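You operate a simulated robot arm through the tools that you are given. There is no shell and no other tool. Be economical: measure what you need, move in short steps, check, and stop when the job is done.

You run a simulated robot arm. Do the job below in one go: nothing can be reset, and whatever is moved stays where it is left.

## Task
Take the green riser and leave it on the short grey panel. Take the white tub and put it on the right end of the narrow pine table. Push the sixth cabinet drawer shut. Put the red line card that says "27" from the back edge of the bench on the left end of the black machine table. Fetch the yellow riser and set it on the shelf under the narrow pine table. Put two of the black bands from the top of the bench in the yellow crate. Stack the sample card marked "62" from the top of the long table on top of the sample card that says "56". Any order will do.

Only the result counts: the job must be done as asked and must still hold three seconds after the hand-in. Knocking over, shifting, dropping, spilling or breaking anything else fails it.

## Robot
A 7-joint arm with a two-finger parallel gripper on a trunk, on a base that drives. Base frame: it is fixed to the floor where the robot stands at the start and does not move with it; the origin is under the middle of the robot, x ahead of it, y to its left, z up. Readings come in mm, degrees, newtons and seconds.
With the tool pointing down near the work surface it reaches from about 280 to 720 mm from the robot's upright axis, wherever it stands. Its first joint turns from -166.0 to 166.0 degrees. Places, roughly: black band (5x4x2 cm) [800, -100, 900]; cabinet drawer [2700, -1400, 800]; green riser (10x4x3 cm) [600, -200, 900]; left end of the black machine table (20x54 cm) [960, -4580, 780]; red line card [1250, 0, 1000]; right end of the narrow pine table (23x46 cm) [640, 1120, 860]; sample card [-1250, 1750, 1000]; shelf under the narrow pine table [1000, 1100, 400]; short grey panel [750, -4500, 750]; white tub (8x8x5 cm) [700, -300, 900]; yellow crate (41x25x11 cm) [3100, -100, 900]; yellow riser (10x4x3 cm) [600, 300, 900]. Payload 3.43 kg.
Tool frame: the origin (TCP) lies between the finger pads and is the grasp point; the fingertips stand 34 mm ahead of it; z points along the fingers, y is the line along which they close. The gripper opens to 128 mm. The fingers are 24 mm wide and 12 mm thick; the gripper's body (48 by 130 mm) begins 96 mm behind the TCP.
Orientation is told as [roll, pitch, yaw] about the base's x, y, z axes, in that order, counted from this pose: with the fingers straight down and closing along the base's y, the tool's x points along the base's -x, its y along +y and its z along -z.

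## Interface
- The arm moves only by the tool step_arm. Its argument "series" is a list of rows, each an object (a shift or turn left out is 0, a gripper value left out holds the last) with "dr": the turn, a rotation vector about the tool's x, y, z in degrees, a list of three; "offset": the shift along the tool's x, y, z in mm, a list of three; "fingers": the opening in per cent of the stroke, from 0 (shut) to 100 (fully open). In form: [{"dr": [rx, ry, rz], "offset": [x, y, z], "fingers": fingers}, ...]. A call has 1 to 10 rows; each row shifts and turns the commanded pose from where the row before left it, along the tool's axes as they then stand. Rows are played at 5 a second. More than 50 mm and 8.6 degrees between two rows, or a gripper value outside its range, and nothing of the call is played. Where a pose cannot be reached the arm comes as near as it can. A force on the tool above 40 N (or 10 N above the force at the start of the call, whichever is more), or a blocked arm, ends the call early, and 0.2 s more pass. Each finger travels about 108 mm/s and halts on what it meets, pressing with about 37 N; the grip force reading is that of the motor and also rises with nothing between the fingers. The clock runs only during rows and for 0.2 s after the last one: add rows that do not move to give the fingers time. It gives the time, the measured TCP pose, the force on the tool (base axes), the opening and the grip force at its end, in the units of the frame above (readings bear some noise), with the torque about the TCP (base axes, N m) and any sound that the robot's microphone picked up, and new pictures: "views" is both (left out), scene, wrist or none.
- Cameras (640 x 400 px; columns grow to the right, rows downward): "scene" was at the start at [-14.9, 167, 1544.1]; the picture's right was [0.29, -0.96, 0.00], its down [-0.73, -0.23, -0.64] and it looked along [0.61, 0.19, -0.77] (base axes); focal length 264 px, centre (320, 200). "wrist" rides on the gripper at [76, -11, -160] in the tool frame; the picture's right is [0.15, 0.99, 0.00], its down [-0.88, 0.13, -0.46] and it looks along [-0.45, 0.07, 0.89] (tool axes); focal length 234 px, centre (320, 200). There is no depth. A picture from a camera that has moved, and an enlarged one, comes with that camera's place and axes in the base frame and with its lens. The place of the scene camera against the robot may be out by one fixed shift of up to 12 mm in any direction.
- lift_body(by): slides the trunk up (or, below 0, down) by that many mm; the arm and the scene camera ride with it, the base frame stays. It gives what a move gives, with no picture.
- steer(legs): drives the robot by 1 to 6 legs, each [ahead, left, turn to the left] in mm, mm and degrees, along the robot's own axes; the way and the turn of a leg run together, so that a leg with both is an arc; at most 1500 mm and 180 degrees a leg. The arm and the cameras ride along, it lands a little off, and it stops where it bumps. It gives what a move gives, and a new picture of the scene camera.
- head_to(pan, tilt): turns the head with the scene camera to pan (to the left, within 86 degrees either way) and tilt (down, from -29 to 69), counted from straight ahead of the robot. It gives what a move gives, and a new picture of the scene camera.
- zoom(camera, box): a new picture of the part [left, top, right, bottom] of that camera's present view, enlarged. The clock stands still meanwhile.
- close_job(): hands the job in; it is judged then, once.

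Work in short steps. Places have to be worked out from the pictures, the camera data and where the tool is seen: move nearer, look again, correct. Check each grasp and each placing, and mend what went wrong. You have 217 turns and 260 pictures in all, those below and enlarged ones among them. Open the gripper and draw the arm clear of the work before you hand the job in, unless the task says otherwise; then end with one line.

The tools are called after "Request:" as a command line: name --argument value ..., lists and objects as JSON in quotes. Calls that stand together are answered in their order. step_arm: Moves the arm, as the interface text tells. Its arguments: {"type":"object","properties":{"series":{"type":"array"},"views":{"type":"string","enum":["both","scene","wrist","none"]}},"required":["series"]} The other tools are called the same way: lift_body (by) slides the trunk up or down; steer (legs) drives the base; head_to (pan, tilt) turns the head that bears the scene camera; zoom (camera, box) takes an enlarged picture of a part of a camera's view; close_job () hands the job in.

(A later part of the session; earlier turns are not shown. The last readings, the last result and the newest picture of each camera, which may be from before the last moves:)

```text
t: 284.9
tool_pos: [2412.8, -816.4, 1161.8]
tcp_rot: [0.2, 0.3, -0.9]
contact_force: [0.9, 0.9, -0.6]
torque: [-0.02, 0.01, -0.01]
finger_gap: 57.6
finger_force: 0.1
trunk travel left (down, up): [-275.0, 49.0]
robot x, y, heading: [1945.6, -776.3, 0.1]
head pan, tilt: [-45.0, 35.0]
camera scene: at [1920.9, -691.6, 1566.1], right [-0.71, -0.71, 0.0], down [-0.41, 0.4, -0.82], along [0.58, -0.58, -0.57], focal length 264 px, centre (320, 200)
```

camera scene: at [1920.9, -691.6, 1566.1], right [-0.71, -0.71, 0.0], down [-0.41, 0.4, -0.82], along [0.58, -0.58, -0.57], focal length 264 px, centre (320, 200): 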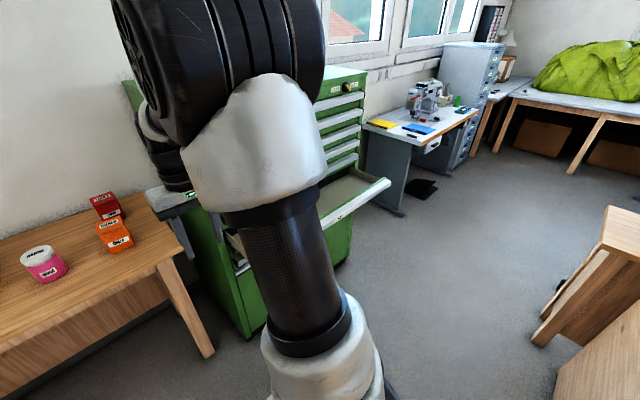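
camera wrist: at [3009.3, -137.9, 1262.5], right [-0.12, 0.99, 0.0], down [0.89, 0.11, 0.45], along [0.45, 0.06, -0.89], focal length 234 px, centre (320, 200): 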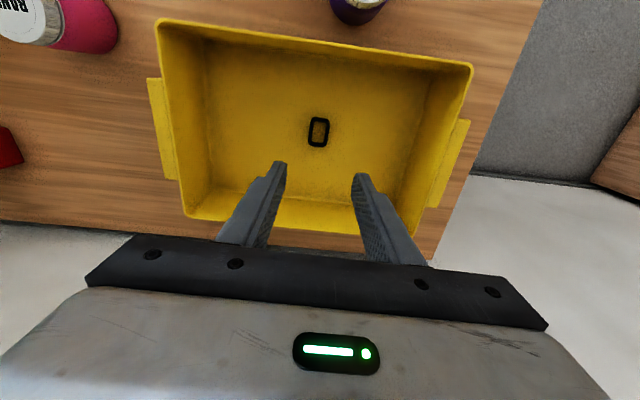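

The cabinet's open drawer is ahead-right. I strafe right ~550 mm to face it.

Request:
steer --legs '[[-80, -560, 0]]'

Request:
head_to --pan -5 --tilt 25

Request:
zoom --camera "wrist" --box '[0, 0, 640, 400]'

```text
t: 290.7
tool_pos: [2332.6, -1379.1, 1161.1]
tcp_rot: [0.1, 0.4, -1.3]
contact_force: [0.0, 0.4, 0.0]
torque: [0.03, 0.01, 0.01]
finger_gap: 57.5
finger_force: 0.2
trunk travel left (down, up): [-275.0, 49.0]
robot x, y, heading: [1868.7, -1335.4, -0.2]
head pan, tilt: [-45.0, 35.0]
camera scene: at [1841.8, -1252.6, 1566.1], right [-0.71, -0.71, 0.0], down [-0.4, 0.41, -0.82], along [0.58, -0.58, -0.57], focal length 264 px, centre (320, 200)
```

scene: 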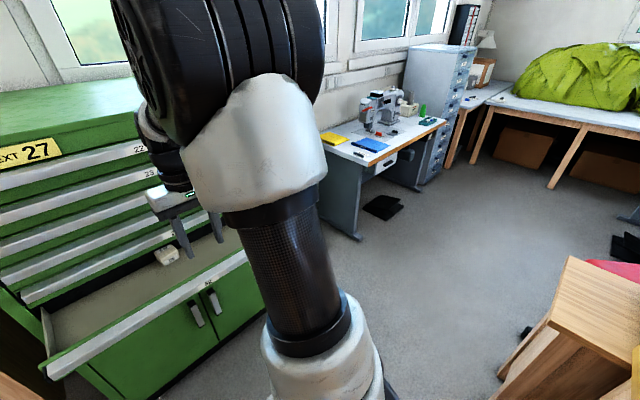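

```text
t: 291.8
tool_pos: [2331.9, -1378.8, 1161.6]
tcp_rot: [0.1, 0.5, -1.3]
contact_force: [1.4, 0.1, 0.3]
torque: [-0.01, 0.04, 0.01]
finger_gap: 57.5
finger_force: 0.1
trunk travel left (down, up): [-275.0, 49.0]
robot x, y, heading: [1867.7, -1337.1, -0.2]
head pan, tilt: [-5.0, 25.0]
camera scene: at [1871.4, -1198.5, 1581.8], right [-0.09, -1.0, 0.0], down [-0.42, 0.04, -0.91], along [0.9, -0.08, -0.42], focal length 264 px, centre (320, 200)
```

scene: 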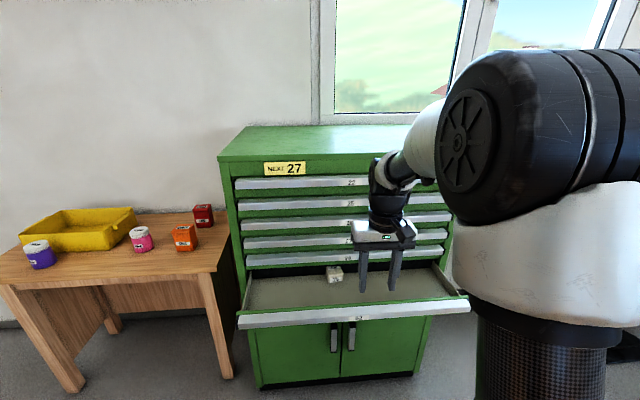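

```text
1.00 times, centred on (320, 200) of wrist (not enlarged: the box is as wide or as high as the picture)
camera zoom: at [2258.3, -1388.2, 1322.1], right [-0.12, 0.99, 0.0], down [0.89, 0.11, 0.45], along [0.45, 0.06, -0.89], focal length 234 px, centre (320, 200)
```

zoom: 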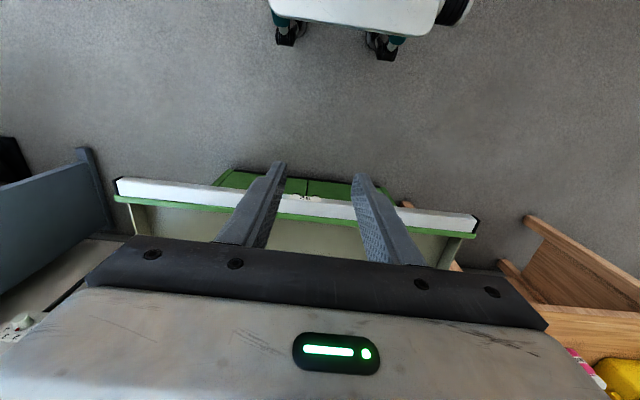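

The open drawer is the sixth (bottom) one, front near x≈2470, lip z≈870, centre y≈-1358. I close the fingers, pitch the tool forward 49°, and descend in front of it.

Request:
step_arm --series '[{"dr": [0, -7, 0], "fingers": 0}, {"dr": [0, -7, 0]}, {"dr": [0, -7, 0]}, {"dr": [0, -7, 0]}, {"dr": [0, -7, 0]}, {"dr": [0, -7, 0]}, {"dr": [0, -7, 0]}, {}]' --views "none"

Request:
step_arm --series '[{"offset": [34, 0, 29.5]}, {"offset": [34, 0, 29.5]}, {"offset": [34, 0, 29.5]}, {"offset": [34, 0, 29.5]}, {"offset": [34, 0, 29.5]}, {"offset": [34, 0, 29.5]}, {}]'

```text
t: 293.6
tool_pos: [2335.4, -1381.2, 1182.8]
tcp_rot: [-1.2, -47.6, -0.3]
contact_force: [0.6, -0.2, 0.0]
torque: [0.04, 0.0, 0.03]
finger_gap: 0.0
finger_force: 33.2
out of reach, approached as far as the arm can: row 7
trunk travel left (down, up): [-275.0, 49.0]
robot x, y, heading: [1864.9, -1331.7, -0.0]
head pan, tilt: [-5.0, 25.0]
```

```text
t: 295.2
tool_pos: [2342.4, -1381.2, 912.8]
tcp_rot: [0.2, -48.6, -1.3]
contact_force: [0.6, -0.2, 0.4]
torque: [0.01, 0.01, 0.03]
finger_gap: 0.0
finger_force: 33.3
out of reach, approached as far as the arm can: row 2, 3
trunk travel left (down, up): [-275.0, 49.0]
robot x, y, heading: [1867.0, -1334.2, -0.1]
head pan, tilt: [-5.0, 25.0]
camera scene: at [1871.5, -1198.6, 1581.8], right [-0.09, -1.0, 0.0], down [-0.42, 0.04, -0.91], along [0.9, -0.08, -0.42], focal length 264 px, centre (320, 200)
camera wrist: at [2173.4, -1388.2, 961.2], right [-0.08, 0.99, -0.11], down [0.24, 0.12, 0.96], along [0.97, 0.05, -0.25], focal length 234 px, centre (320, 200)
```

scene: 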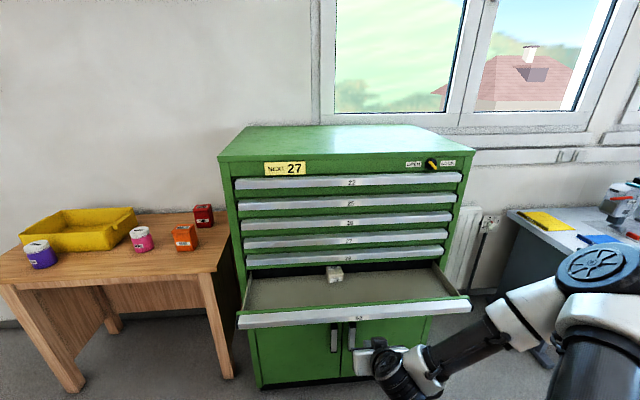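
wrist: 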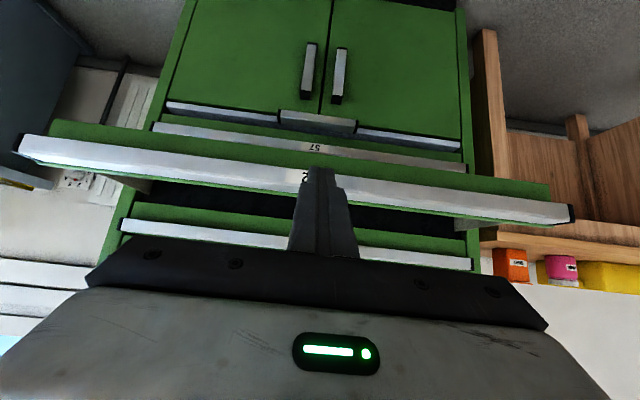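

The sixth (open) drawer's lip is at z≈864. I lower 22 mm, shift to its centre, and drive 70 mm closer.

Request:
step_arm --series '[{"offset": [16.6, 20, 14.4]}, {}]' --views "none"

Request:
steer --legs '[[70, 0, 0]]'

Request:
zoom --camera "wrist" --box '[0, 0, 640, 400]'

```text
t: 295.8
tool_pos: [2344.0, -1360.1, 890.3]
tcp_rot: [0.0, -48.7, -1.4]
contact_force: [0.5, -0.4, 0.4]
torque: [0.02, 0.0, 0.02]
finger_gap: 0.1
finger_force: 32.9
trunk travel left (down, up): [-275.0, 49.0]
robot x, y, heading: [1865.1, -1334.5, 0.1]
head pan, tilt: [-5.0, 25.0]
```

```text
t: 296.8
tool_pos: [2413.8, -1359.4, 891.5]
tcp_rot: [0.2, -48.7, -1.4]
contact_force: [0.6, 0.1, -0.5]
torque: [0.01, 0.04, 0.06]
finger_gap: 0.0
finger_force: 32.6
trunk travel left (down, up): [-275.0, 49.0]
robot x, y, heading: [1938.8, -1335.1, 0.3]
head pan, tilt: [-5.0, 25.0]
camera scene: at [1941.4, -1198.6, 1581.8], right [-0.09, -1.0, 0.0], down [-0.42, 0.04, -0.91], along [0.9, -0.08, -0.42], focal length 264 px, centre (320, 200)
```

scene: 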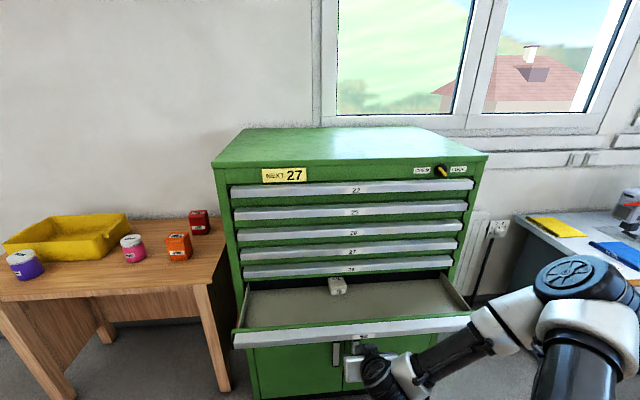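

```text
1.00 times, centred on (320, 200) of wrist (not enlarged: the box is as wide or as high as the picture)
camera zoom: at [2244.0, -1367.5, 939.6], right [-0.07, 0.99, -0.11], down [0.24, 0.12, 0.96], along [0.97, 0.05, -0.25], focal length 234 px, centre (320, 200)
```

zoom: 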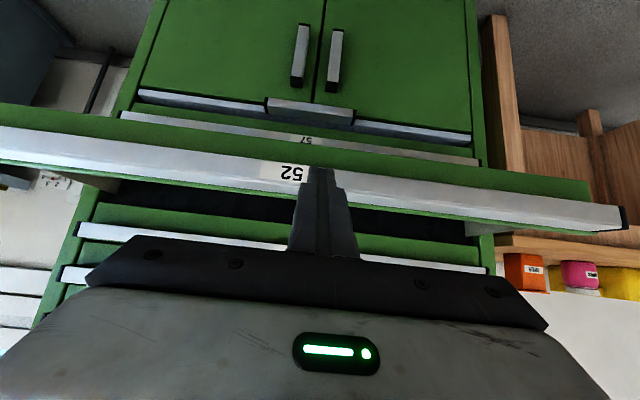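

The fingertips align with the lip. I push forward in 20 mm rows.

Request:
step_arm --series '[{"offset": [-13.2, 0, 15]}, {"offset": [-13.2, 0, 15]}, {"offset": [-13.2, 0, 15]}, {"offset": [-13.2, 0, 15]}, {"offset": [-13.2, 0, 15]}, {"offset": [-13.2, 0, 15]}, {"offset": [-13.2, 0, 15]}, {"offset": [-13.2, 0, 15]}]'

```text
t: 298.6
tool_pos: [2572.5, -1364.8, 887.9]
tcp_rot: [0.2, -48.6, -1.4]
contact_force: [0.7, 0.6, 0.0]
torque: [0.0, 0.01, 0.05]
finger_gap: 0.2
finger_force: 32.9
trunk travel left (down, up): [-275.0, 49.0]
robot x, y, heading: [1939.3, -1332.1, -0.1]
head pan, tilt: [-5.0, 25.0]
camera scene: at [1941.6, -1198.8, 1581.7], right [-0.09, -1.0, 0.0], down [-0.42, 0.04, -0.91], along [0.9, -0.08, -0.42], focal length 264 px, centre (320, 200)
camera wrist: at [2403.4, -1372.2, 938.1], right [-0.07, 0.99, -0.11], down [0.25, 0.12, 0.96], along [0.97, 0.04, -0.25], focal length 234 px, centre (320, 200)
```

scene: 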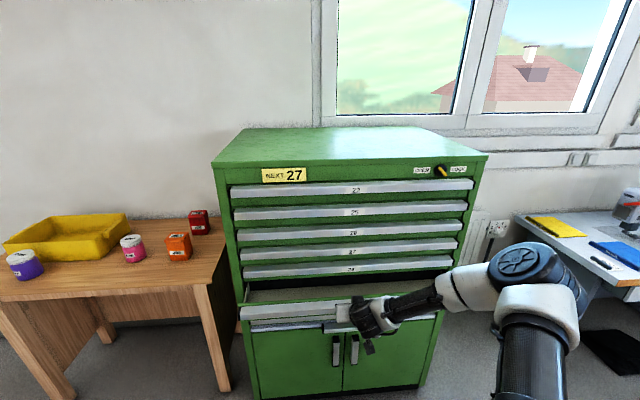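
wrist: 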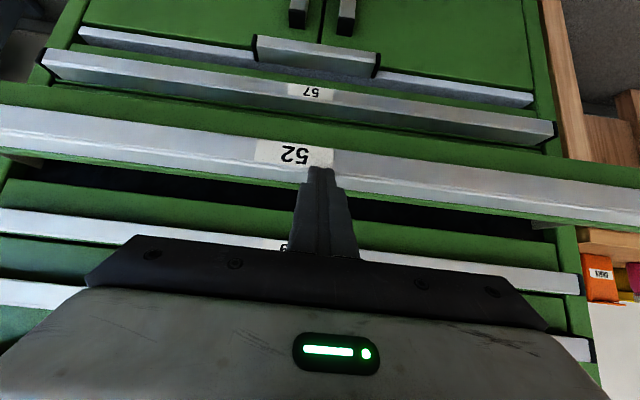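

The drawer is moving in. Continue pushing.

Request:
step_arm --series '[{"offset": [-13.2, 0, 15]}, {"offset": [-13.2, 0, 15]}, {"offset": [-13.2, 0, 15]}, {"offset": [-6.6, 0, 7.5]}, {"offset": [-6.6, 0, 7.5]}, {"offset": [-6.6, 0, 7.5]}, {"offset": [-6.6, 0, 7.5]}]'

```text
t: 300.2
tool_pos: [2672.7, -1367.0, 890.9]
tcp_rot: [0.2, -48.6, -1.4]
contact_force: [-0.9, 0.1, 0.1]
torque: [0.0, -0.03, -0.02]
finger_gap: 0.3
finger_force: 33.2
trunk travel left (down, up): [-275.0, 49.0]
robot x, y, heading: [1934.6, -1335.7, 0.1]
head pan, tilt: [-5.0, 25.0]
camera scene: at [1941.3, -1198.6, 1581.8], right [-0.09, -1.0, 0.0], down [-0.42, 0.04, -0.91], along [0.9, -0.08, -0.42], focal length 264 px, centre (320, 200)
camera wrist: at [2503.9, -1373.6, 939.1], right [-0.08, 0.99, -0.11], down [0.24, 0.12, 0.96], along [0.97, 0.05, -0.25], focal length 234 px, centre (320, 200)
```

scene: 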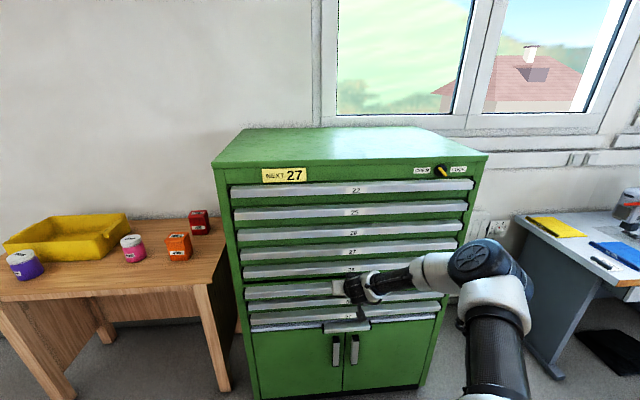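
wrist: 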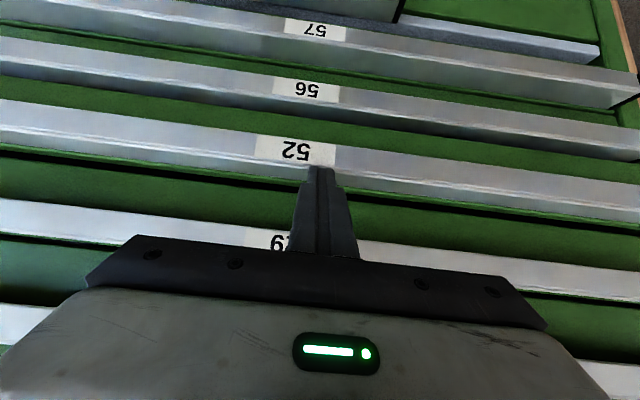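

Almost flush. A few more small pushes until it meets a stop.

Request:
step_arm --series '[{"offset": [-4, 0, 4.5]}, {"offset": [-4, 0, 4.5]}, {"offset": [-4, 0, 4.5]}, {"offset": [-4, 0, 4.5]}, {"offset": [-4, 0, 4.5]}, {}]'

```text
t: 301.4
tool_pos: [2694.0, -1367.3, 889.3]
tcp_rot: [0.3, -48.2, -1.6]
contact_force: [-23.8, -3.1, 16.8]
torque: [0.02, 0.27, 0.1]
finger_gap: 0.1
finger_force: 33.0
trunk travel left (down, up): [-275.0, 49.0]
robot x, y, heading: [1936.9, -1335.5, 0.0]
head pan, tilt: [-5.0, 25.0]
stopped in row 5: the force on the tool passed its limit at 48 N (the readings are from after the stop); the commanded pose is now the measured one
camera scene: at [1936.4, -1198.8, 1582.2], right [-0.09, -1.0, 0.0], down [-0.42, 0.04, -0.91], along [0.9, -0.08, -0.42], focal length 264 px, centre (320, 200)
camera wrist: at [2525.6, -1374.5, 939.9], right [-0.08, 0.99, -0.11], down [0.25, 0.12, 0.96], along [0.97, 0.05, -0.26], focal length 234 px, centre (320, 200)
```

scene: 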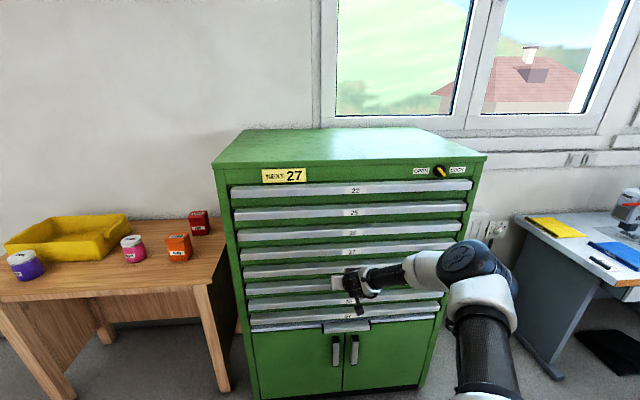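
wrist: 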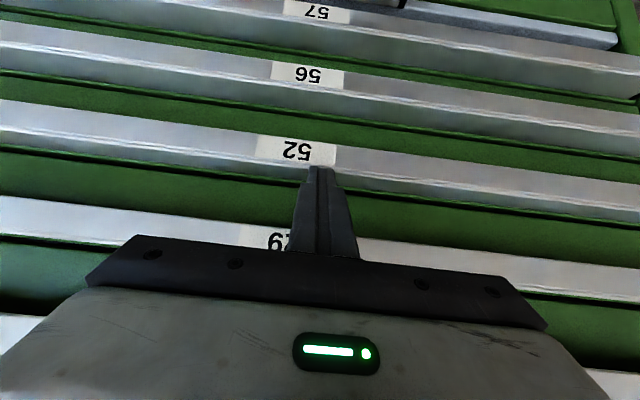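

Drawer hit its stop: shut. I retract, raise the arm and restore the vertical tool.

Request:
step_arm --series '[{"offset": [29.7, 0, -33.8]}, {"offset": [29.7, 0, -33.8]}, {"offset": [29.7, 0, -33.8]}, {"offset": [29.7, 0, -33.8]}, {"offset": [29.7, 0, -33.8]}, {"offset": [-33, 0, -29]}, {"offset": [-33, 0, -29]}, {"offset": [-33, 0, -29]}, {"offset": [-33, 0, -29]}, {"offset": [-33, 0, -29]}]' --views "scene"

Request:
step_arm --series '[{"dr": [0, 7, 0]}, {"dr": [0, 7, 0]}, {"dr": [0, 7, 0]}, {"dr": [0, 7, 0]}, {"dr": [0, 7, 0]}, {"dr": [0, 7, 0]}, {"dr": [0, 6.5, 0]}, {}]' --views "none"

```text
t: 303.6
tool_pos: [2473.3, -1362.7, 1108.6]
tcp_rot: [0.2, -48.2, -1.4]
contact_force: [0.7, -1.0, -0.2]
torque: [-0.04, -0.03, -0.01]
finger_gap: 0.0
finger_force: 33.4
trunk travel left (down, up): [-275.0, 49.0]
robot x, y, heading: [1935.4, -1339.2, -0.2]
head pan, tilt: [-5.0, 25.0]
camera scene: at [1940.5, -1198.4, 1581.7], right [-0.09, -1.0, 0.0], down [-0.42, 0.04, -0.91], along [0.9, -0.08, -0.42], focal length 264 px, centre (320, 200)
```

scene: 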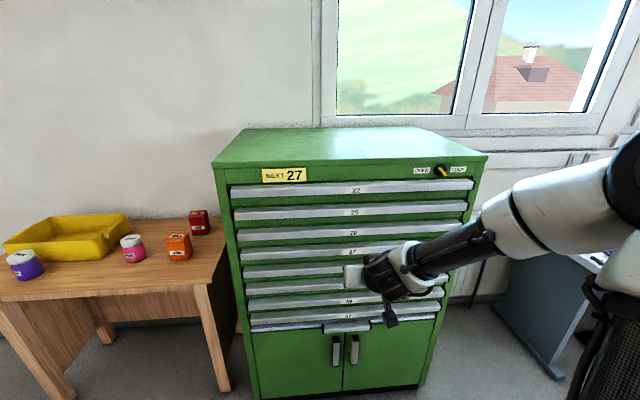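

```text
t: 305.4
tool_pos: [2472.5, -1367.6, 1106.1]
tcp_rot: [-0.6, -2.5, -1.7]
contact_force: [0.4, -0.3, -0.1]
torque: [-0.03, 0.01, 0.01]
finger_gap: 0.2
finger_force: 33.4
out of reach, approached as far as the arm can: row 2
trunk travel left (down, up): [-275.0, 49.0]
robot x, y, heading: [1937.2, -1338.6, -0.1]
head pan, tilt: [-5.0, 25.0]
```

Next, the red line cards on the bench's back edge: I strafe left to y≈-100, then turn around to face the bench.

Request:
steer --legs '[[0, 1240, 0], [0, 0, 90], [0, 0, 90]]'

Request:
head_to --pan 0 --tilt 45

```text
t: 325.3
tool_pos: [1399.5, -50.4, 1104.7]
tcp_rot: [-0.6, -2.6, 176.5]
contact_force: [0.7, 0.4, -0.5]
torque: [0.01, 0.03, 0.01]
finger_gap: 0.0
finger_force: 33.1
trunk travel left (down, up): [-275.0, 49.0]
robot x, y, heading: [1933.8, -98.0, 178.1]
head pan, tilt: [-5.0, 25.0]
camera scene: at [1930.0, -225.6, 1581.8], right [0.12, 0.99, 0.0], down [0.42, -0.05, -0.91], along [-0.9, 0.11, -0.42], focal length 264 px, centre (320, 200)
```

scene: 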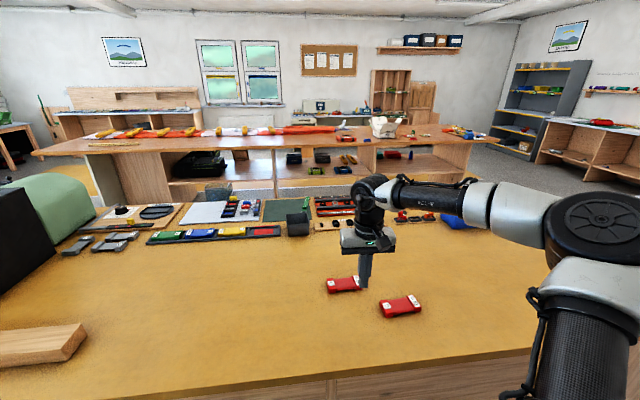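

```text
t: 326.1
tool_pos: [1400.9, -50.9, 1105.6]
tcp_rot: [-0.6, -2.6, 176.5]
contact_force: [1.1, -0.1, 0.3]
torque: [-0.01, 0.01, 0.0]
finger_gap: 0.1
finger_force: 33.3
trunk travel left (down, up): [-275.0, 49.0]
robot x, y, heading: [1936.7, -98.8, 178.1]
head pan, tilt: [0.0, 45.0]
camera scene: at [1940.2, -234.0, 1551.3], right [0.03, 1.0, 0.0], down [0.71, -0.02, -0.71], along [-0.71, 0.02, -0.71], focal length 264 px, centre (320, 200)
```

scene: 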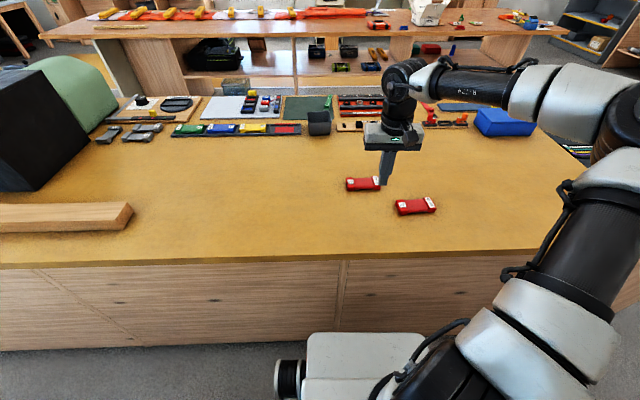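

I zoom to read the red cards.

Request:
zoom --camera "scene" --box '[330, 165, 450, 225]'

Request:
zoom --camera "wrist" --box '[0, 0, 640, 400]'

Request:
zoom --camera "scene" --box '[100, 0, 340, 150]'

```text
5.33 times, centred on (390, 195) of scene
camera zoom: at [1940.2, -234.0, 1551.3], right [0.03, 1.0, 0.0], down [0.71, -0.02, -0.71], along [-0.71, 0.02, -0.71], focal length 1406 px, centre (-53, 227)
```

zoom: 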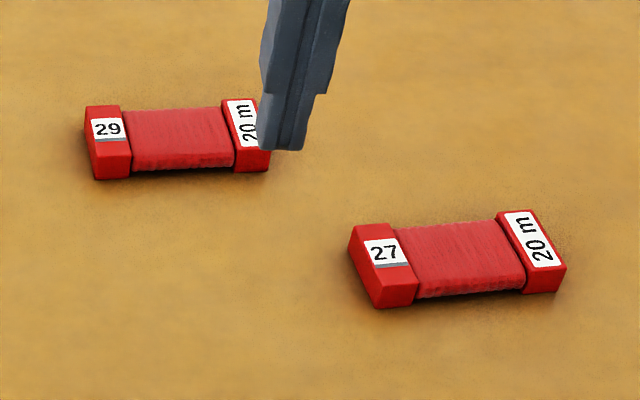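

```text
1.00 times, centred on (320, 200) of wrist (not enlarged: the box is as wide or as high as the picture)
camera zoom: at [1484.3, -45.4, 1262.0], right [0.09, -1.0, -0.02], down [-0.87, -0.08, 0.49], along [-0.49, -0.03, -0.87], focal length 234 px, centre (320, 200)
```

zoom: 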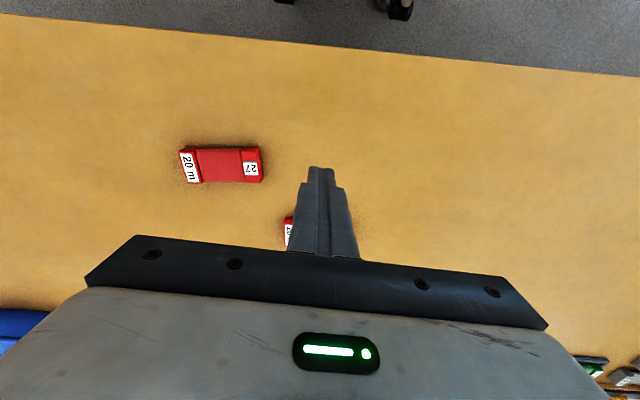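

```text
2.67 times, centred on (220, 75) of scene
camera zoom: at [1940.2, -234.0, 1551.3], right [0.03, 1.0, 0.0], down [0.71, -0.02, -0.71], along [-0.71, 0.02, -0.71], focal length 703 px, centre (587, 533)
```

zoom: 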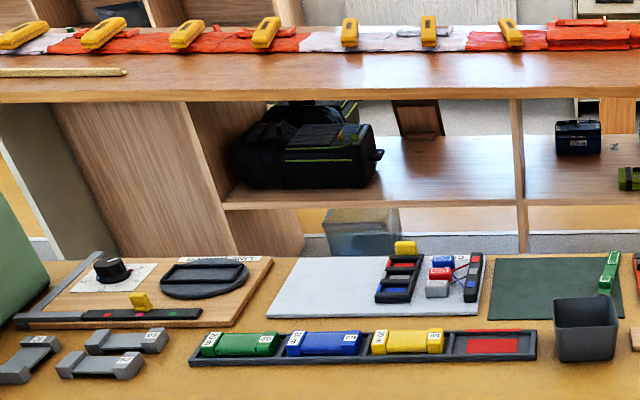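

"27" is the nearer one at about (1340,103), long axis roughly along y. I move above it, open, and yaw the tool to close along x.

Request:
step_arm --series '[{"offset": [-17, -37, 0], "dr": [0, 2.6, 0], "fingers": 80}, {"offset": [-17, -37, 0]}, {"offset": [-17, -37, 0]}, {"offset": [-17, -37, 0]}, {}]' --views "none"

Request:
step_arm --series '[{"dr": [0, 0, 7.85]}, {"dr": [0, 0, 7.85]}, {"dr": [0, 0, 7.85]}, {"dr": [0, 0, 7.85]}, {"dr": [0, 0, 7.85]}, {"dr": [0, 0, 7.85]}, {"dr": [0, 0, 7.85]}, {"dr": [0, 0, 7.85]}, {"dr": [0, 0, 7.85]}, {"dr": [0, 0, 7.85]}]' --views "wrist"

```text
t: 327.3
tool_pos: [1341.9, 102.3, 1108.0]
tcp_rot: [-0.6, 0.1, 176.5]
contact_force: [0.1, 0.4, -0.6]
torque: [0.0, -0.04, 0.01]
finger_gap: 102.3
finger_force: 0.2
trunk travel left (down, up): [-275.0, 49.0]
robot x, y, heading: [1934.1, -98.6, 178.2]
head pan, tilt: [0.0, 45.0]
```

```text
t: 329.5
tool_pos: [1341.5, 101.3, 1108.0]
tcp_rot: [-0.1, -0.7, 97.9]
contact_force: [0.6, 0.8, 0.3]
torque: [-0.01, 0.02, 0.01]
finger_gap: 102.7
finger_force: 0.1
trunk travel left (down, up): [-275.0, 49.0]
robot x, y, heading: [1934.2, -96.2, 178.3]
head pan, tilt: [0.0, 45.0]
camera wrist: at [1363.8, 26.6, 1267.3], right [-0.96, -0.28, 0.0], down [-0.25, 0.85, 0.46], along [-0.13, 0.45, -0.89], focal length 234 px, centre (320, 200)
```

wrist: 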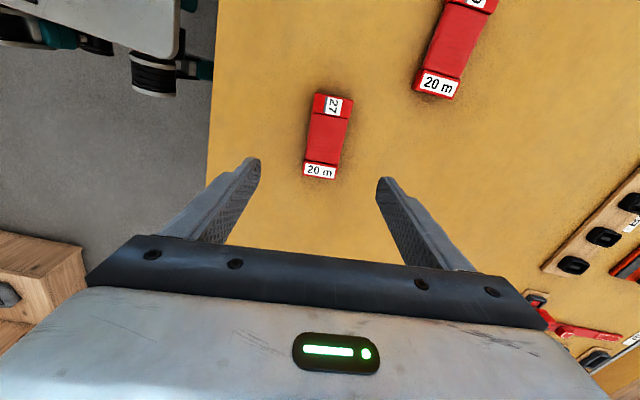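

Nearly over it and well aligned. I shift slightly, descend to z≈942, and close.

Request:
step_arm --series '[{"offset": [3, 8.5, 20]}, {"offset": [0, 0, 45]}, {"offset": [0, 0, 45]}, {"offset": [0, 0, 30]}, {}]' --views "wrist"

```text
t: 330.7
tool_pos: [1333.8, 97.7, 967.2]
tcp_rot: [-0.2, -0.6, 98.0]
contact_force: [-0.3, -0.5, -0.3]
torque: [-0.02, -0.02, 0.01]
finger_gap: 102.5
finger_force: 0.1
trunk travel left (down, up): [-275.0, 49.0]
robot x, y, heading: [1933.1, -99.2, 178.1]
head pan, tilt: [0.0, 45.0]
camera wrist: at [1355.6, 23.3, 1126.7], right [-0.96, -0.28, 0.0], down [-0.25, 0.85, 0.46], along [-0.13, 0.45, -0.89], focal length 234 px, centre (320, 200)
```

wrist: 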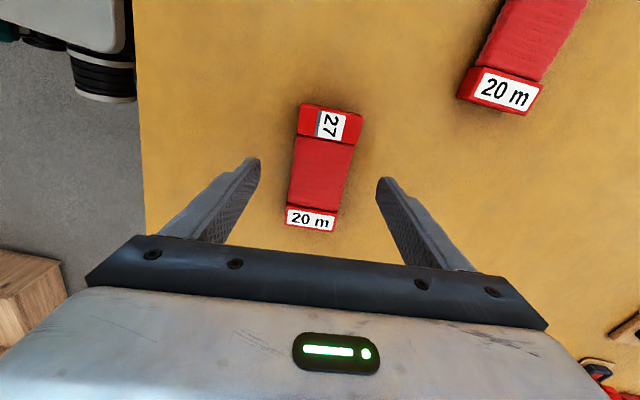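

Request:
step_arm --series '[{"offset": [0, 0, 15]}, {"offset": [0, 0, 9]}, {}, {"fingers": 50}, {"fingers": 25}, {}, {}, {}]' --views "wrist"

```text
t: 332.5
tool_pos: [1332.6, 99.2, 945.1]
tcp_rot: [-0.1, -0.7, 97.9]
contact_force: [0.4, -0.5, 0.7]
torque: [-0.03, 0.01, -0.02]
finger_gap: 52.8
finger_force: 37.1
trunk travel left (down, up): [-275.0, 49.0]
robot x, y, heading: [1930.9, -98.0, 177.9]
head pan, tilt: [0.0, 45.0]
camera wrist: at [1355.9, 23.7, 1103.7], right [-0.96, -0.28, 0.0], down [-0.25, 0.85, 0.46], along [-0.13, 0.45, -0.89], focal length 234 px, centre (320, 200)
```

wrist: 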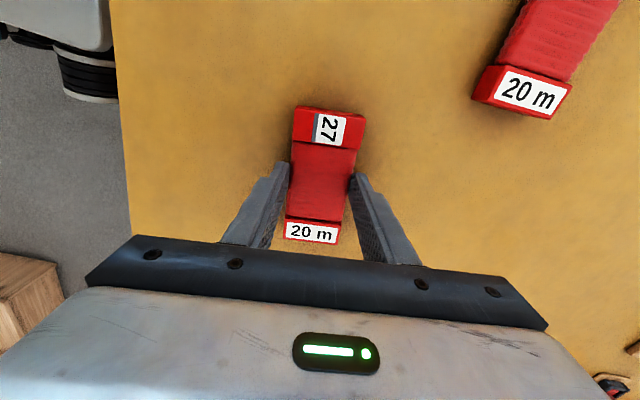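

Gripped (52.8 mm). I lift, bring the card in front of the robot, then turn to face -y.

Request:
step_arm --series '[{"offset": [0, 0, -20]}, {"offset": [0, 0, -45]}, {"offset": [0, 0, -45]}, {"offset": [0, 0, -45]}, {"offset": [41.7, -13.7, 0]}, {"offset": [41.7, -13.7, 0]}, {"offset": [41.7, -13.7, 0]}, {"offset": [41.7, -13.7, 0]}, {"offset": [41.7, -13.7, 0]}, {}]' --views "wrist"

Request:
steer --legs '[[-120, 0, 0], [0, 0, 92]]'

Request:
head_to --pan 5 --tilt 20

```text
t: 334.7
tool_pos: [1428.3, -100.7, 1098.7]
tcp_rot: [-0.1, -0.6, 98.0]
contact_force: [-0.3, -0.6, -0.2]
torque: [0.01, -0.01, -0.02]
finger_gap: 53.0
finger_force: 37.5
trunk travel left (down, up): [-275.0, 49.0]
robot x, y, heading: [1932.9, -96.5, 178.2]
head pan, tilt: [0.0, 45.0]
camera wrist: at [1451.2, -176.3, 1258.2], right [-0.96, -0.28, 0.0], down [-0.25, 0.85, 0.47], along [-0.13, 0.45, -0.89], focal length 234 px, centre (320, 200)
```

wrist: 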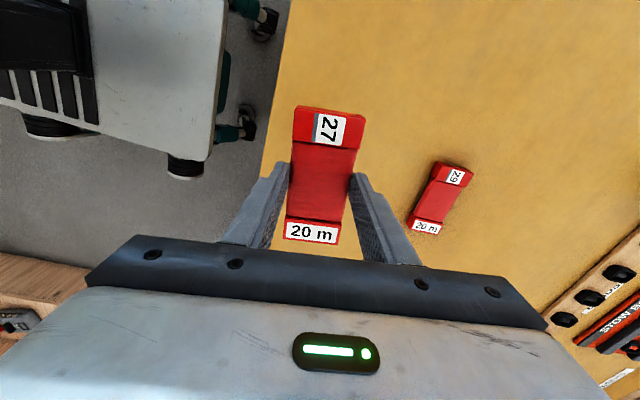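

```text
t: 340.0
tool_pos: [2083.1, -607.7, 1100.8]
tcp_rot: [-0.1, -0.6, -169.1]
contact_force: [0.1, -0.4, -1.3]
torque: [-0.04, 0.01, 0.0]
finger_gap: 53.0
finger_force: 36.9
trunk travel left (down, up): [-275.0, 49.0]
robot x, y, heading: [2051.4, -103.0, -89.1]
head pan, tilt: [0.0, 45.0]
camera scene: at [2196.4, -86.4, 1551.2], right [-1.0, -0.02, 0.0], down [-0.01, 0.71, -0.71], along [0.01, -0.71, -0.71], focal length 264 px, centre (320, 200)
```

scene: 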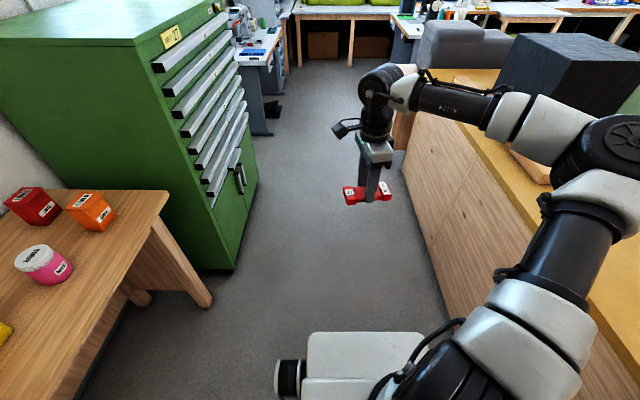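

```text
t: 340.9
tool_pos: [2082.9, -606.7, 1098.8]
tcp_rot: [-0.2, -0.7, -169.2]
contact_force: [-0.4, 0.5, -0.2]
torque: [-0.01, -0.03, 0.01]
finger_gap: 52.8
finger_force: 36.2
trunk travel left (down, up): [-275.0, 49.0]
robot x, y, heading: [2057.7, -99.5, -89.1]
head pan, tilt: [5.0, 20.0]
camera scene: at [2204.7, -97.7, 1589.8], right [-0.99, -0.1, 0.0], down [-0.04, 0.34, -0.94], along [0.1, -0.93, -0.34], focal length 264 px, centre (320, 200)
```

scene: 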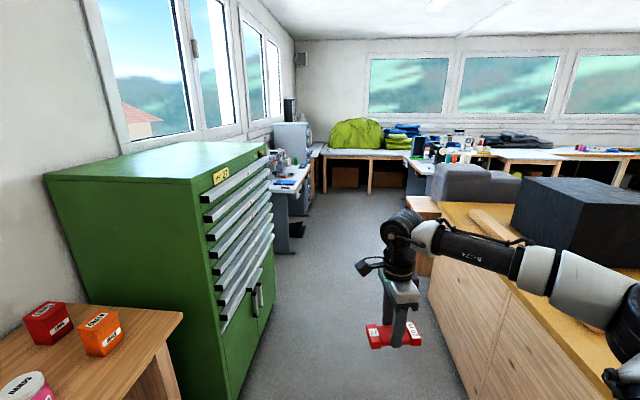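

I drive down the aisle 1400 mm.

Request:
steer --legs '[[1400, 0, -0.9]]'

```text
t: 347.8
tool_pos: [2079.8, -1989.5, 1099.6]
tcp_rot: [-0.1, -0.6, -170.5]
contact_force: [0.0, -0.8, -0.7]
torque: [-0.01, -0.02, -0.01]
finger_gap: 53.0
finger_force: 36.7
trunk travel left (down, up): [-275.0, 49.0]
robot x, y, heading: [2062.7, -1484.1, -90.3]
head pan, tilt: [5.0, 20.0]
camera scene: at [2212.8, -1482.3, 1589.9], right [-1.0, -0.08, 0.0], down [-0.03, 0.34, -0.94], along [0.08, -0.94, -0.34], focal length 264 px, centre (320, 200)
```

scene: 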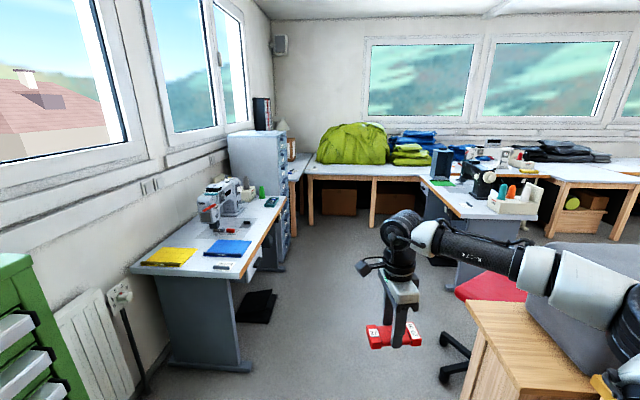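

A red chair is at about (1300,-3000); I stay at x≈2060 and continue to y≈-2900 before looking toward the machine tables.

Request:
steer --legs '[[1400, 0, 0.3]]'

Request:
head_to --pan -40 --tilt 25

```text
t: 354.8
tool_pos: [2098.1, -3407.5, 1098.4]
tcp_rot: [-0.1, -0.6, -169.2]
contact_force: [-0.4, -0.7, -1.8]
torque: [0.02, -0.02, 0.0]
finger_gap: 53.1
finger_force: 37.3
trunk travel left (down, up): [-275.0, 49.0]
robot x, y, heading: [2068.5, -2899.3, -89.2]
head pan, tilt: [5.0, 20.0]
camera scene: at [2220.9, -2897.9, 1589.9], right [-0.99, -0.1, 0.0], down [-0.04, 0.34, -0.94], along [0.1, -0.93, -0.34], focal length 264 px, centre (320, 200)
```

scene: 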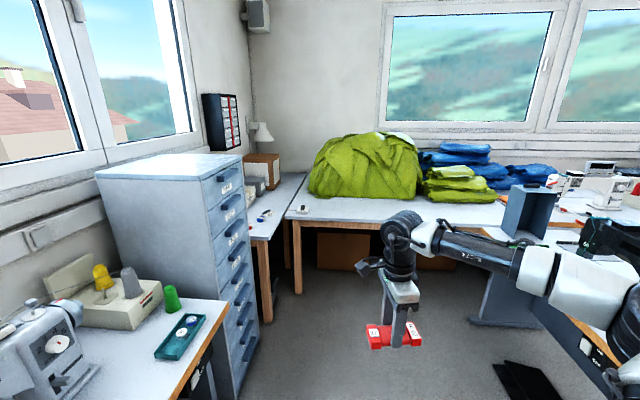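

```text
t: 356.0
tool_pos: [2097.8, -3408.2, 1098.4]
tcp_rot: [-0.2, -0.5, -169.2]
contact_force: [0.1, -0.2, -0.3]
torque: [0.0, -0.03, -0.02]
finger_gap: 53.1
finger_force: 37.0
trunk travel left (down, up): [-275.0, 49.0]
robot x, y, heading: [2070.7, -2900.6, -89.0]
head pan, tilt: [-40.0, 25.0]
camera scene: at [2153.3, -2876.8, 1581.8], right [-0.78, 0.63, 0.0], down [0.27, 0.33, -0.91], along [-0.57, -0.7, -0.42], focal length 264 px, centre (320, 200)
```

scene: 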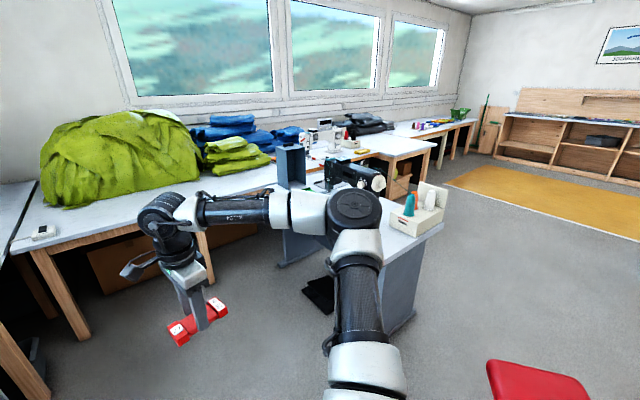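

The black sewing machine's table spans x≈690–1230, y≈-3480…-4680; its left end (operator at +x) is at y≈-4580. I turn to face -x here, then strafe left toward it.

Request:
steer --legs '[[0, 0, -90], [0, 1200, 0]]'

Request:
head_to --pan 10 --tilt 35

```text
t: 371.8
tool_pos: [1603.9, -4151.2, 1099.9]
tcp_rot: [-0.1, -0.7, 102.2]
contact_force: [0.4, 0.4, -0.8]
torque: [0.0, -0.04, 0.03]
finger_gap: 52.9
finger_force: 37.2
trunk travel left (down, up): [-275.0, 49.0]
robot x, y, heading: [2110.8, -4109.4, -177.6]
head pan, tilt: [-40.0, 25.0]
camera scene: at [2131.6, -4186.3, 1581.8], right [0.61, 0.79, 0.0], down [0.33, -0.26, -0.91], along [-0.72, 0.55, -0.42], focal length 264 px, centre (320, 200)
```

scene: 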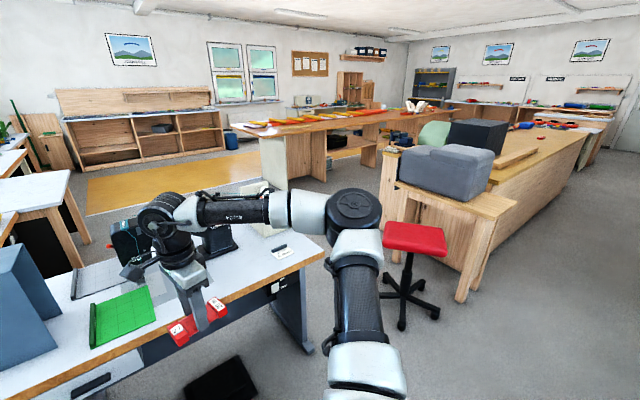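

```text
t: 372.9
tool_pos: [1603.2, -4150.2, 1098.0]
tcp_rot: [-0.1, -0.6, 102.2]
contact_force: [-0.4, 0.4, -0.5]
torque: [0.03, -0.02, 0.01]
finger_gap: 53.0
finger_force: 36.7
trunk travel left (down, up): [-275.0, 49.0]
robot x, y, heading: [2107.4, -4111.3, -177.5]
head pan, tilt: [10.0, 35.0]
camera scene: at [2118.5, -4261.3, 1566.1], right [-0.21, 0.98, 0.0], down [0.56, 0.12, -0.82], along [-0.8, -0.17, -0.57], focal length 264 px, centre (320, 200)
```

scene: 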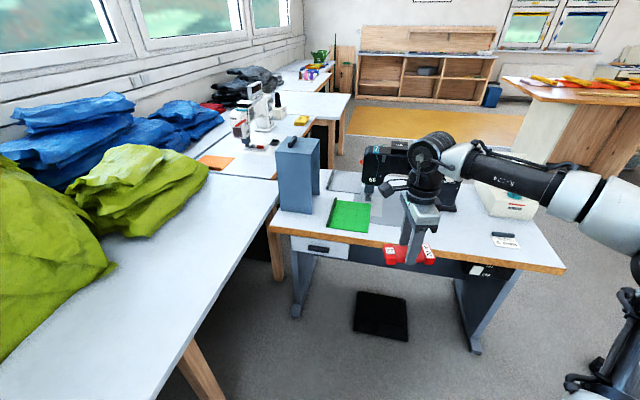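

There's a green gridded card on this table. I zoom in.

Request:
zoom --camera "scene" --box '[260, 120, 440, 270]'

Request:
zoom --camera "scene" --box '[180, 60, 340, 180]'

```text
2.67 times, centred on (350, 195) of scene
camera zoom: at [2118.5, -4261.3, 1566.1], right [-0.21, 0.98, 0.0], down [0.56, 0.12, -0.82], along [-0.8, -0.17, -0.57], focal length 703 px, centre (240, 213)
```

zoom: 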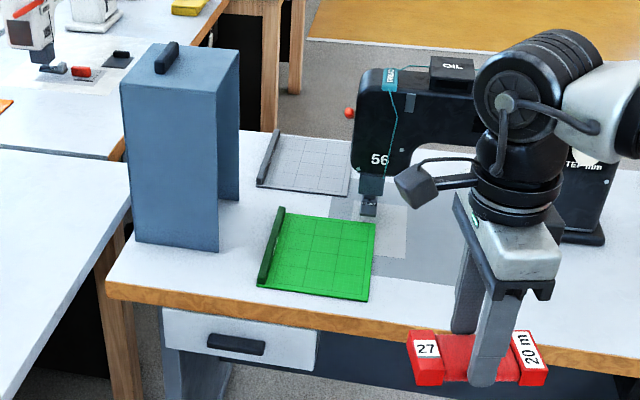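

```text
3.33 times, centred on (260, 120) of scene
camera zoom: at [2118.5, -4261.3, 1566.1], right [-0.21, 0.98, 0.0], down [0.56, 0.12, -0.82], along [-0.8, -0.17, -0.57], focal length 879 px, centre (520, 467)
```

zoom: 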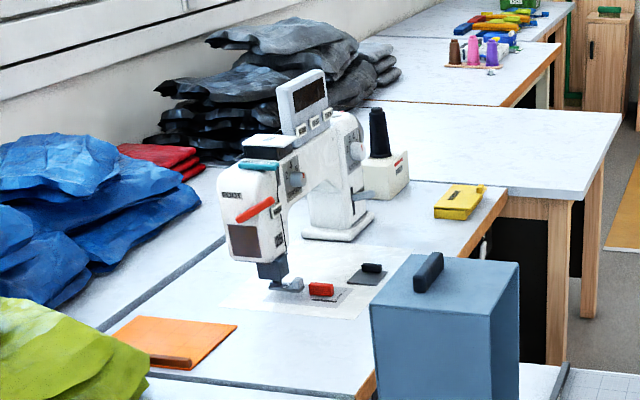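

The "56" there is just the machine; the grey gridded panel at about (780,-4390) is the "short grey panel". The left end of the table has a blue-grey hood; free strip in front of it. I raise the arm a bit and drive in.

Request:
step_arm --series '[{"offset": [0, 0, -40], "dr": [0, 0, 4]}, {"offset": [0, 0, -40]}, {}]' --views "none"

Request:
steer --legs '[[0, 220, -2], [380, 0, 0]]'

Request:
zoom --camera "wrist" --box '[0, 0, 640, 400]'

```text
t: 373.7
tool_pos: [1603.0, -4152.7, 1177.3]
tcp_rot: [0.0, -0.6, 98.2]
contact_force: [-0.8, -0.3, 1.2]
torque: [0.02, 0.0, 0.03]
finger_gap: 53.0
finger_force: 37.6
trunk travel left (down, up): [-275.0, 49.0]
robot x, y, heading: [2109.2, -4110.3, -177.6]
head pan, tilt: [10.0, 35.0]
```

```text
t: 378.4
tool_pos: [1226.8, -4356.9, 1177.3]
tcp_rot: [-0.2, -0.6, 96.3]
contact_force: [-0.3, 0.5, -0.8]
torque: [0.04, 0.0, 0.04]
finger_gap: 52.7
finger_force: 36.7
trunk travel left (down, up): [-275.0, 49.0]
robot x, y, heading: [1731.7, -4329.8, -179.4]
head pan, tilt: [10.0, 35.0]
camera scene: at [1739.3, -4481.6, 1566.0], right [-0.18, 0.98, 0.0], down [0.56, 0.11, -0.82], along [-0.81, -0.15, -0.57], focal length 264 px, centre (320, 200)
```

scene: 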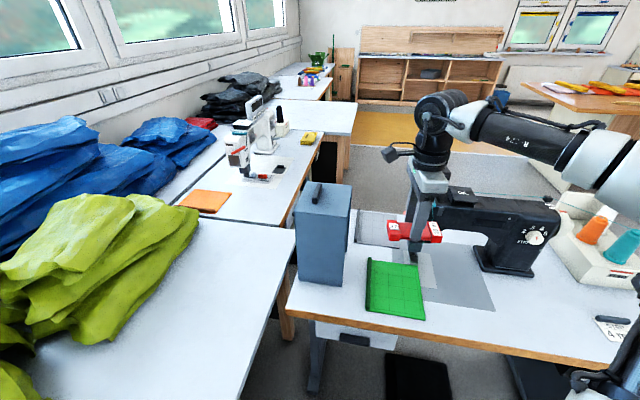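

```text
1.00 times, centred on (320, 200) of wrist (not enlarged: the box is as wide or as high as the picture)
camera zoom: at [1247.8, -4432.7, 1336.3], right [-0.97, -0.26, 0.0], down [-0.23, 0.86, 0.47], along [-0.12, 0.45, -0.89], focal length 234 px, centre (320, 200)
```

zoom: 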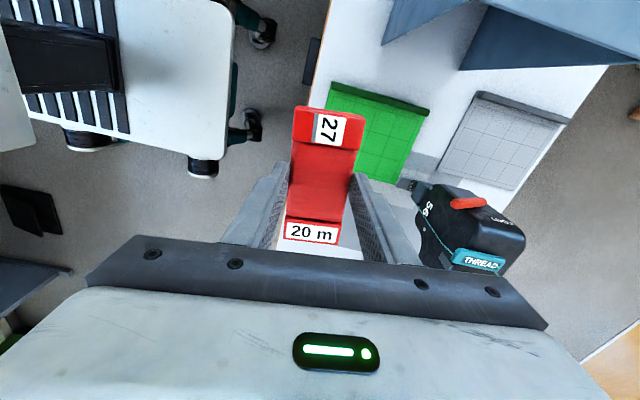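

Space in front of the hood is ~109 mm (x 1147–1256), so I lean the hand 12° away from the hood. First I move over the spot at height.

Request:
step_arm --series '[{"dr": [0, 0, 6.3]}, {"offset": [43, 4, 0]}, {"offset": [43, 4, 0]}, {"offset": [43, 4, 0]}, {"offset": [43, 4, 0]}, {"offset": [43, 3, 0]}, {"dr": [-6, 0, 0]}, {"dr": [-6, 0, 0]}, {}]'

```text
t: 380.4
tool_pos: [1210.2, -4572.6, 1174.7]
tcp_rot: [12.2, -0.6, 90.1]
contact_force: [-0.2, -0.1, -0.7]
torque: [-0.01, 0.01, -0.03]
finger_gap: 52.7
finger_force: 36.8
trunk travel left (down, up): [-275.0, 49.0]
robot x, y, heading: [1735.5, -4331.3, -179.3]
head pan, tilt: [10.0, 35.0]
camera scene: at [1739.5, -4481.6, 1566.0], right [-0.18, 0.98, 0.0], down [0.56, 0.11, -0.82], along [-0.81, -0.15, -0.57], focal length 264 px, centre (320, 200)
camera wrist: at [1254.5, -4649.8, 1327.7], right [-0.97, -0.15, 0.21], down [-0.03, 0.88, 0.48], along [-0.25, 0.46, -0.85], focal length 234 px, centre (320, 200)
```

scene: 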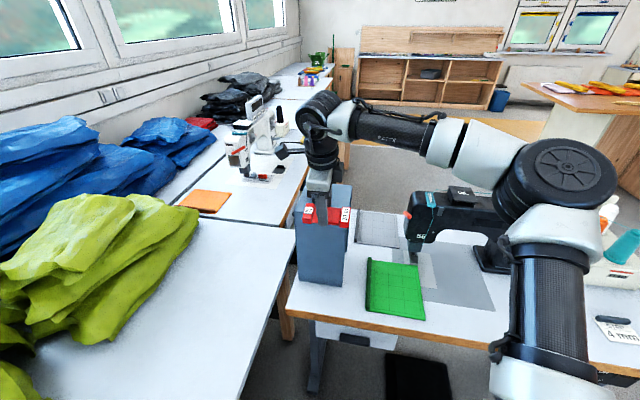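
wrist: 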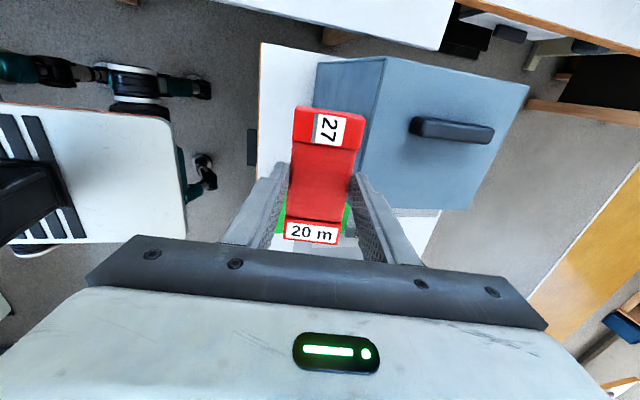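

The lean is right and hood front is at x≈1145, leaving ~20 mm. I descend vertically in stages.

Request:
step_arm --series '[{"offset": [0, -9.4, 44]}, {"offset": [0, -9.4, 44]}, {"offset": [0, -9.4, 44]}, {"offset": [0, -9.4, 44]}, {}]'

```text
t: 381.6
tool_pos: [1206.3, -4569.1, 994.0]
tcp_rot: [12.0, -0.7, 90.1]
contact_force: [0.4, 0.2, -0.4]
torque: [-0.03, 0.01, -0.02]
finger_gap: 53.0
finger_force: 37.1
trunk travel left (down, up): [-275.0, 49.0]
robot x, y, heading: [1729.1, -4328.0, -179.4]
head pan, tilt: [10.0, 35.0]
camera scene: at [1739.3, -4481.6, 1566.1], right [-0.18, 0.98, 0.0], down [0.56, 0.11, -0.82], along [-0.81, -0.15, -0.57], focal length 264 px, centre (320, 200)
camera wrist: at [1252.0, -4646.3, 1147.5], right [-0.97, -0.15, 0.2], down [-0.03, 0.88, 0.48], along [-0.25, 0.46, -0.85], focal length 234 px, centre (320, 200)
```

scene: 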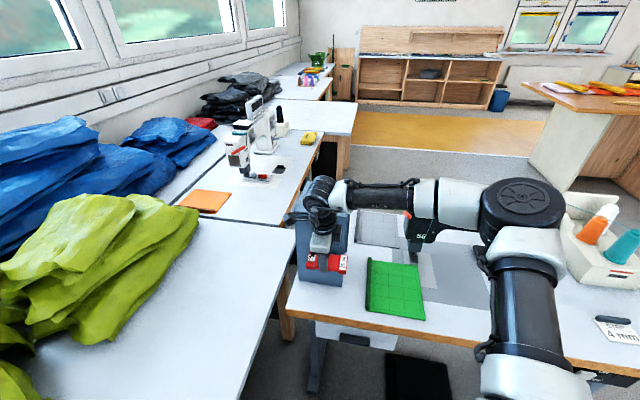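
wrist: 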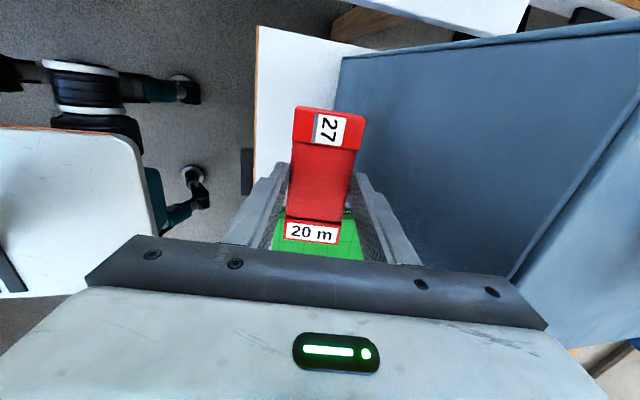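

Clear on both sides. I continue down with a slight +x correction.

Request:
step_arm --series '[{"offset": [0, -12.4, 44]}, {"offset": [0, -9.4, 44]}, {"offset": [0, -7, 30]}, {}]' --views "wrist"

```text
t: 382.6
tool_pos: [1211.2, -4568.7, 873.5]
tcp_rot: [12.1, -0.7, 90.1]
contact_force: [0.3, 0.5, -0.5]
torque: [-0.01, 0.0, -0.03]
finger_gap: 53.0
finger_force: 36.5
trunk travel left (down, up): [-275.0, 49.0]
robot x, y, heading: [1733.5, -4328.1, -179.6]
head pan, tilt: [10.0, 35.0]
camera wrist: at [1256.1, -4645.8, 1026.2], right [-0.97, -0.15, 0.2], down [-0.03, 0.88, 0.48], along [-0.25, 0.46, -0.85], focal length 234 px, centre (320, 200)
```

wrist: 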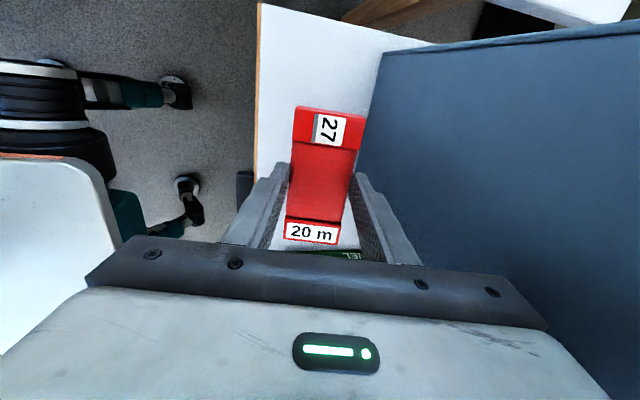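

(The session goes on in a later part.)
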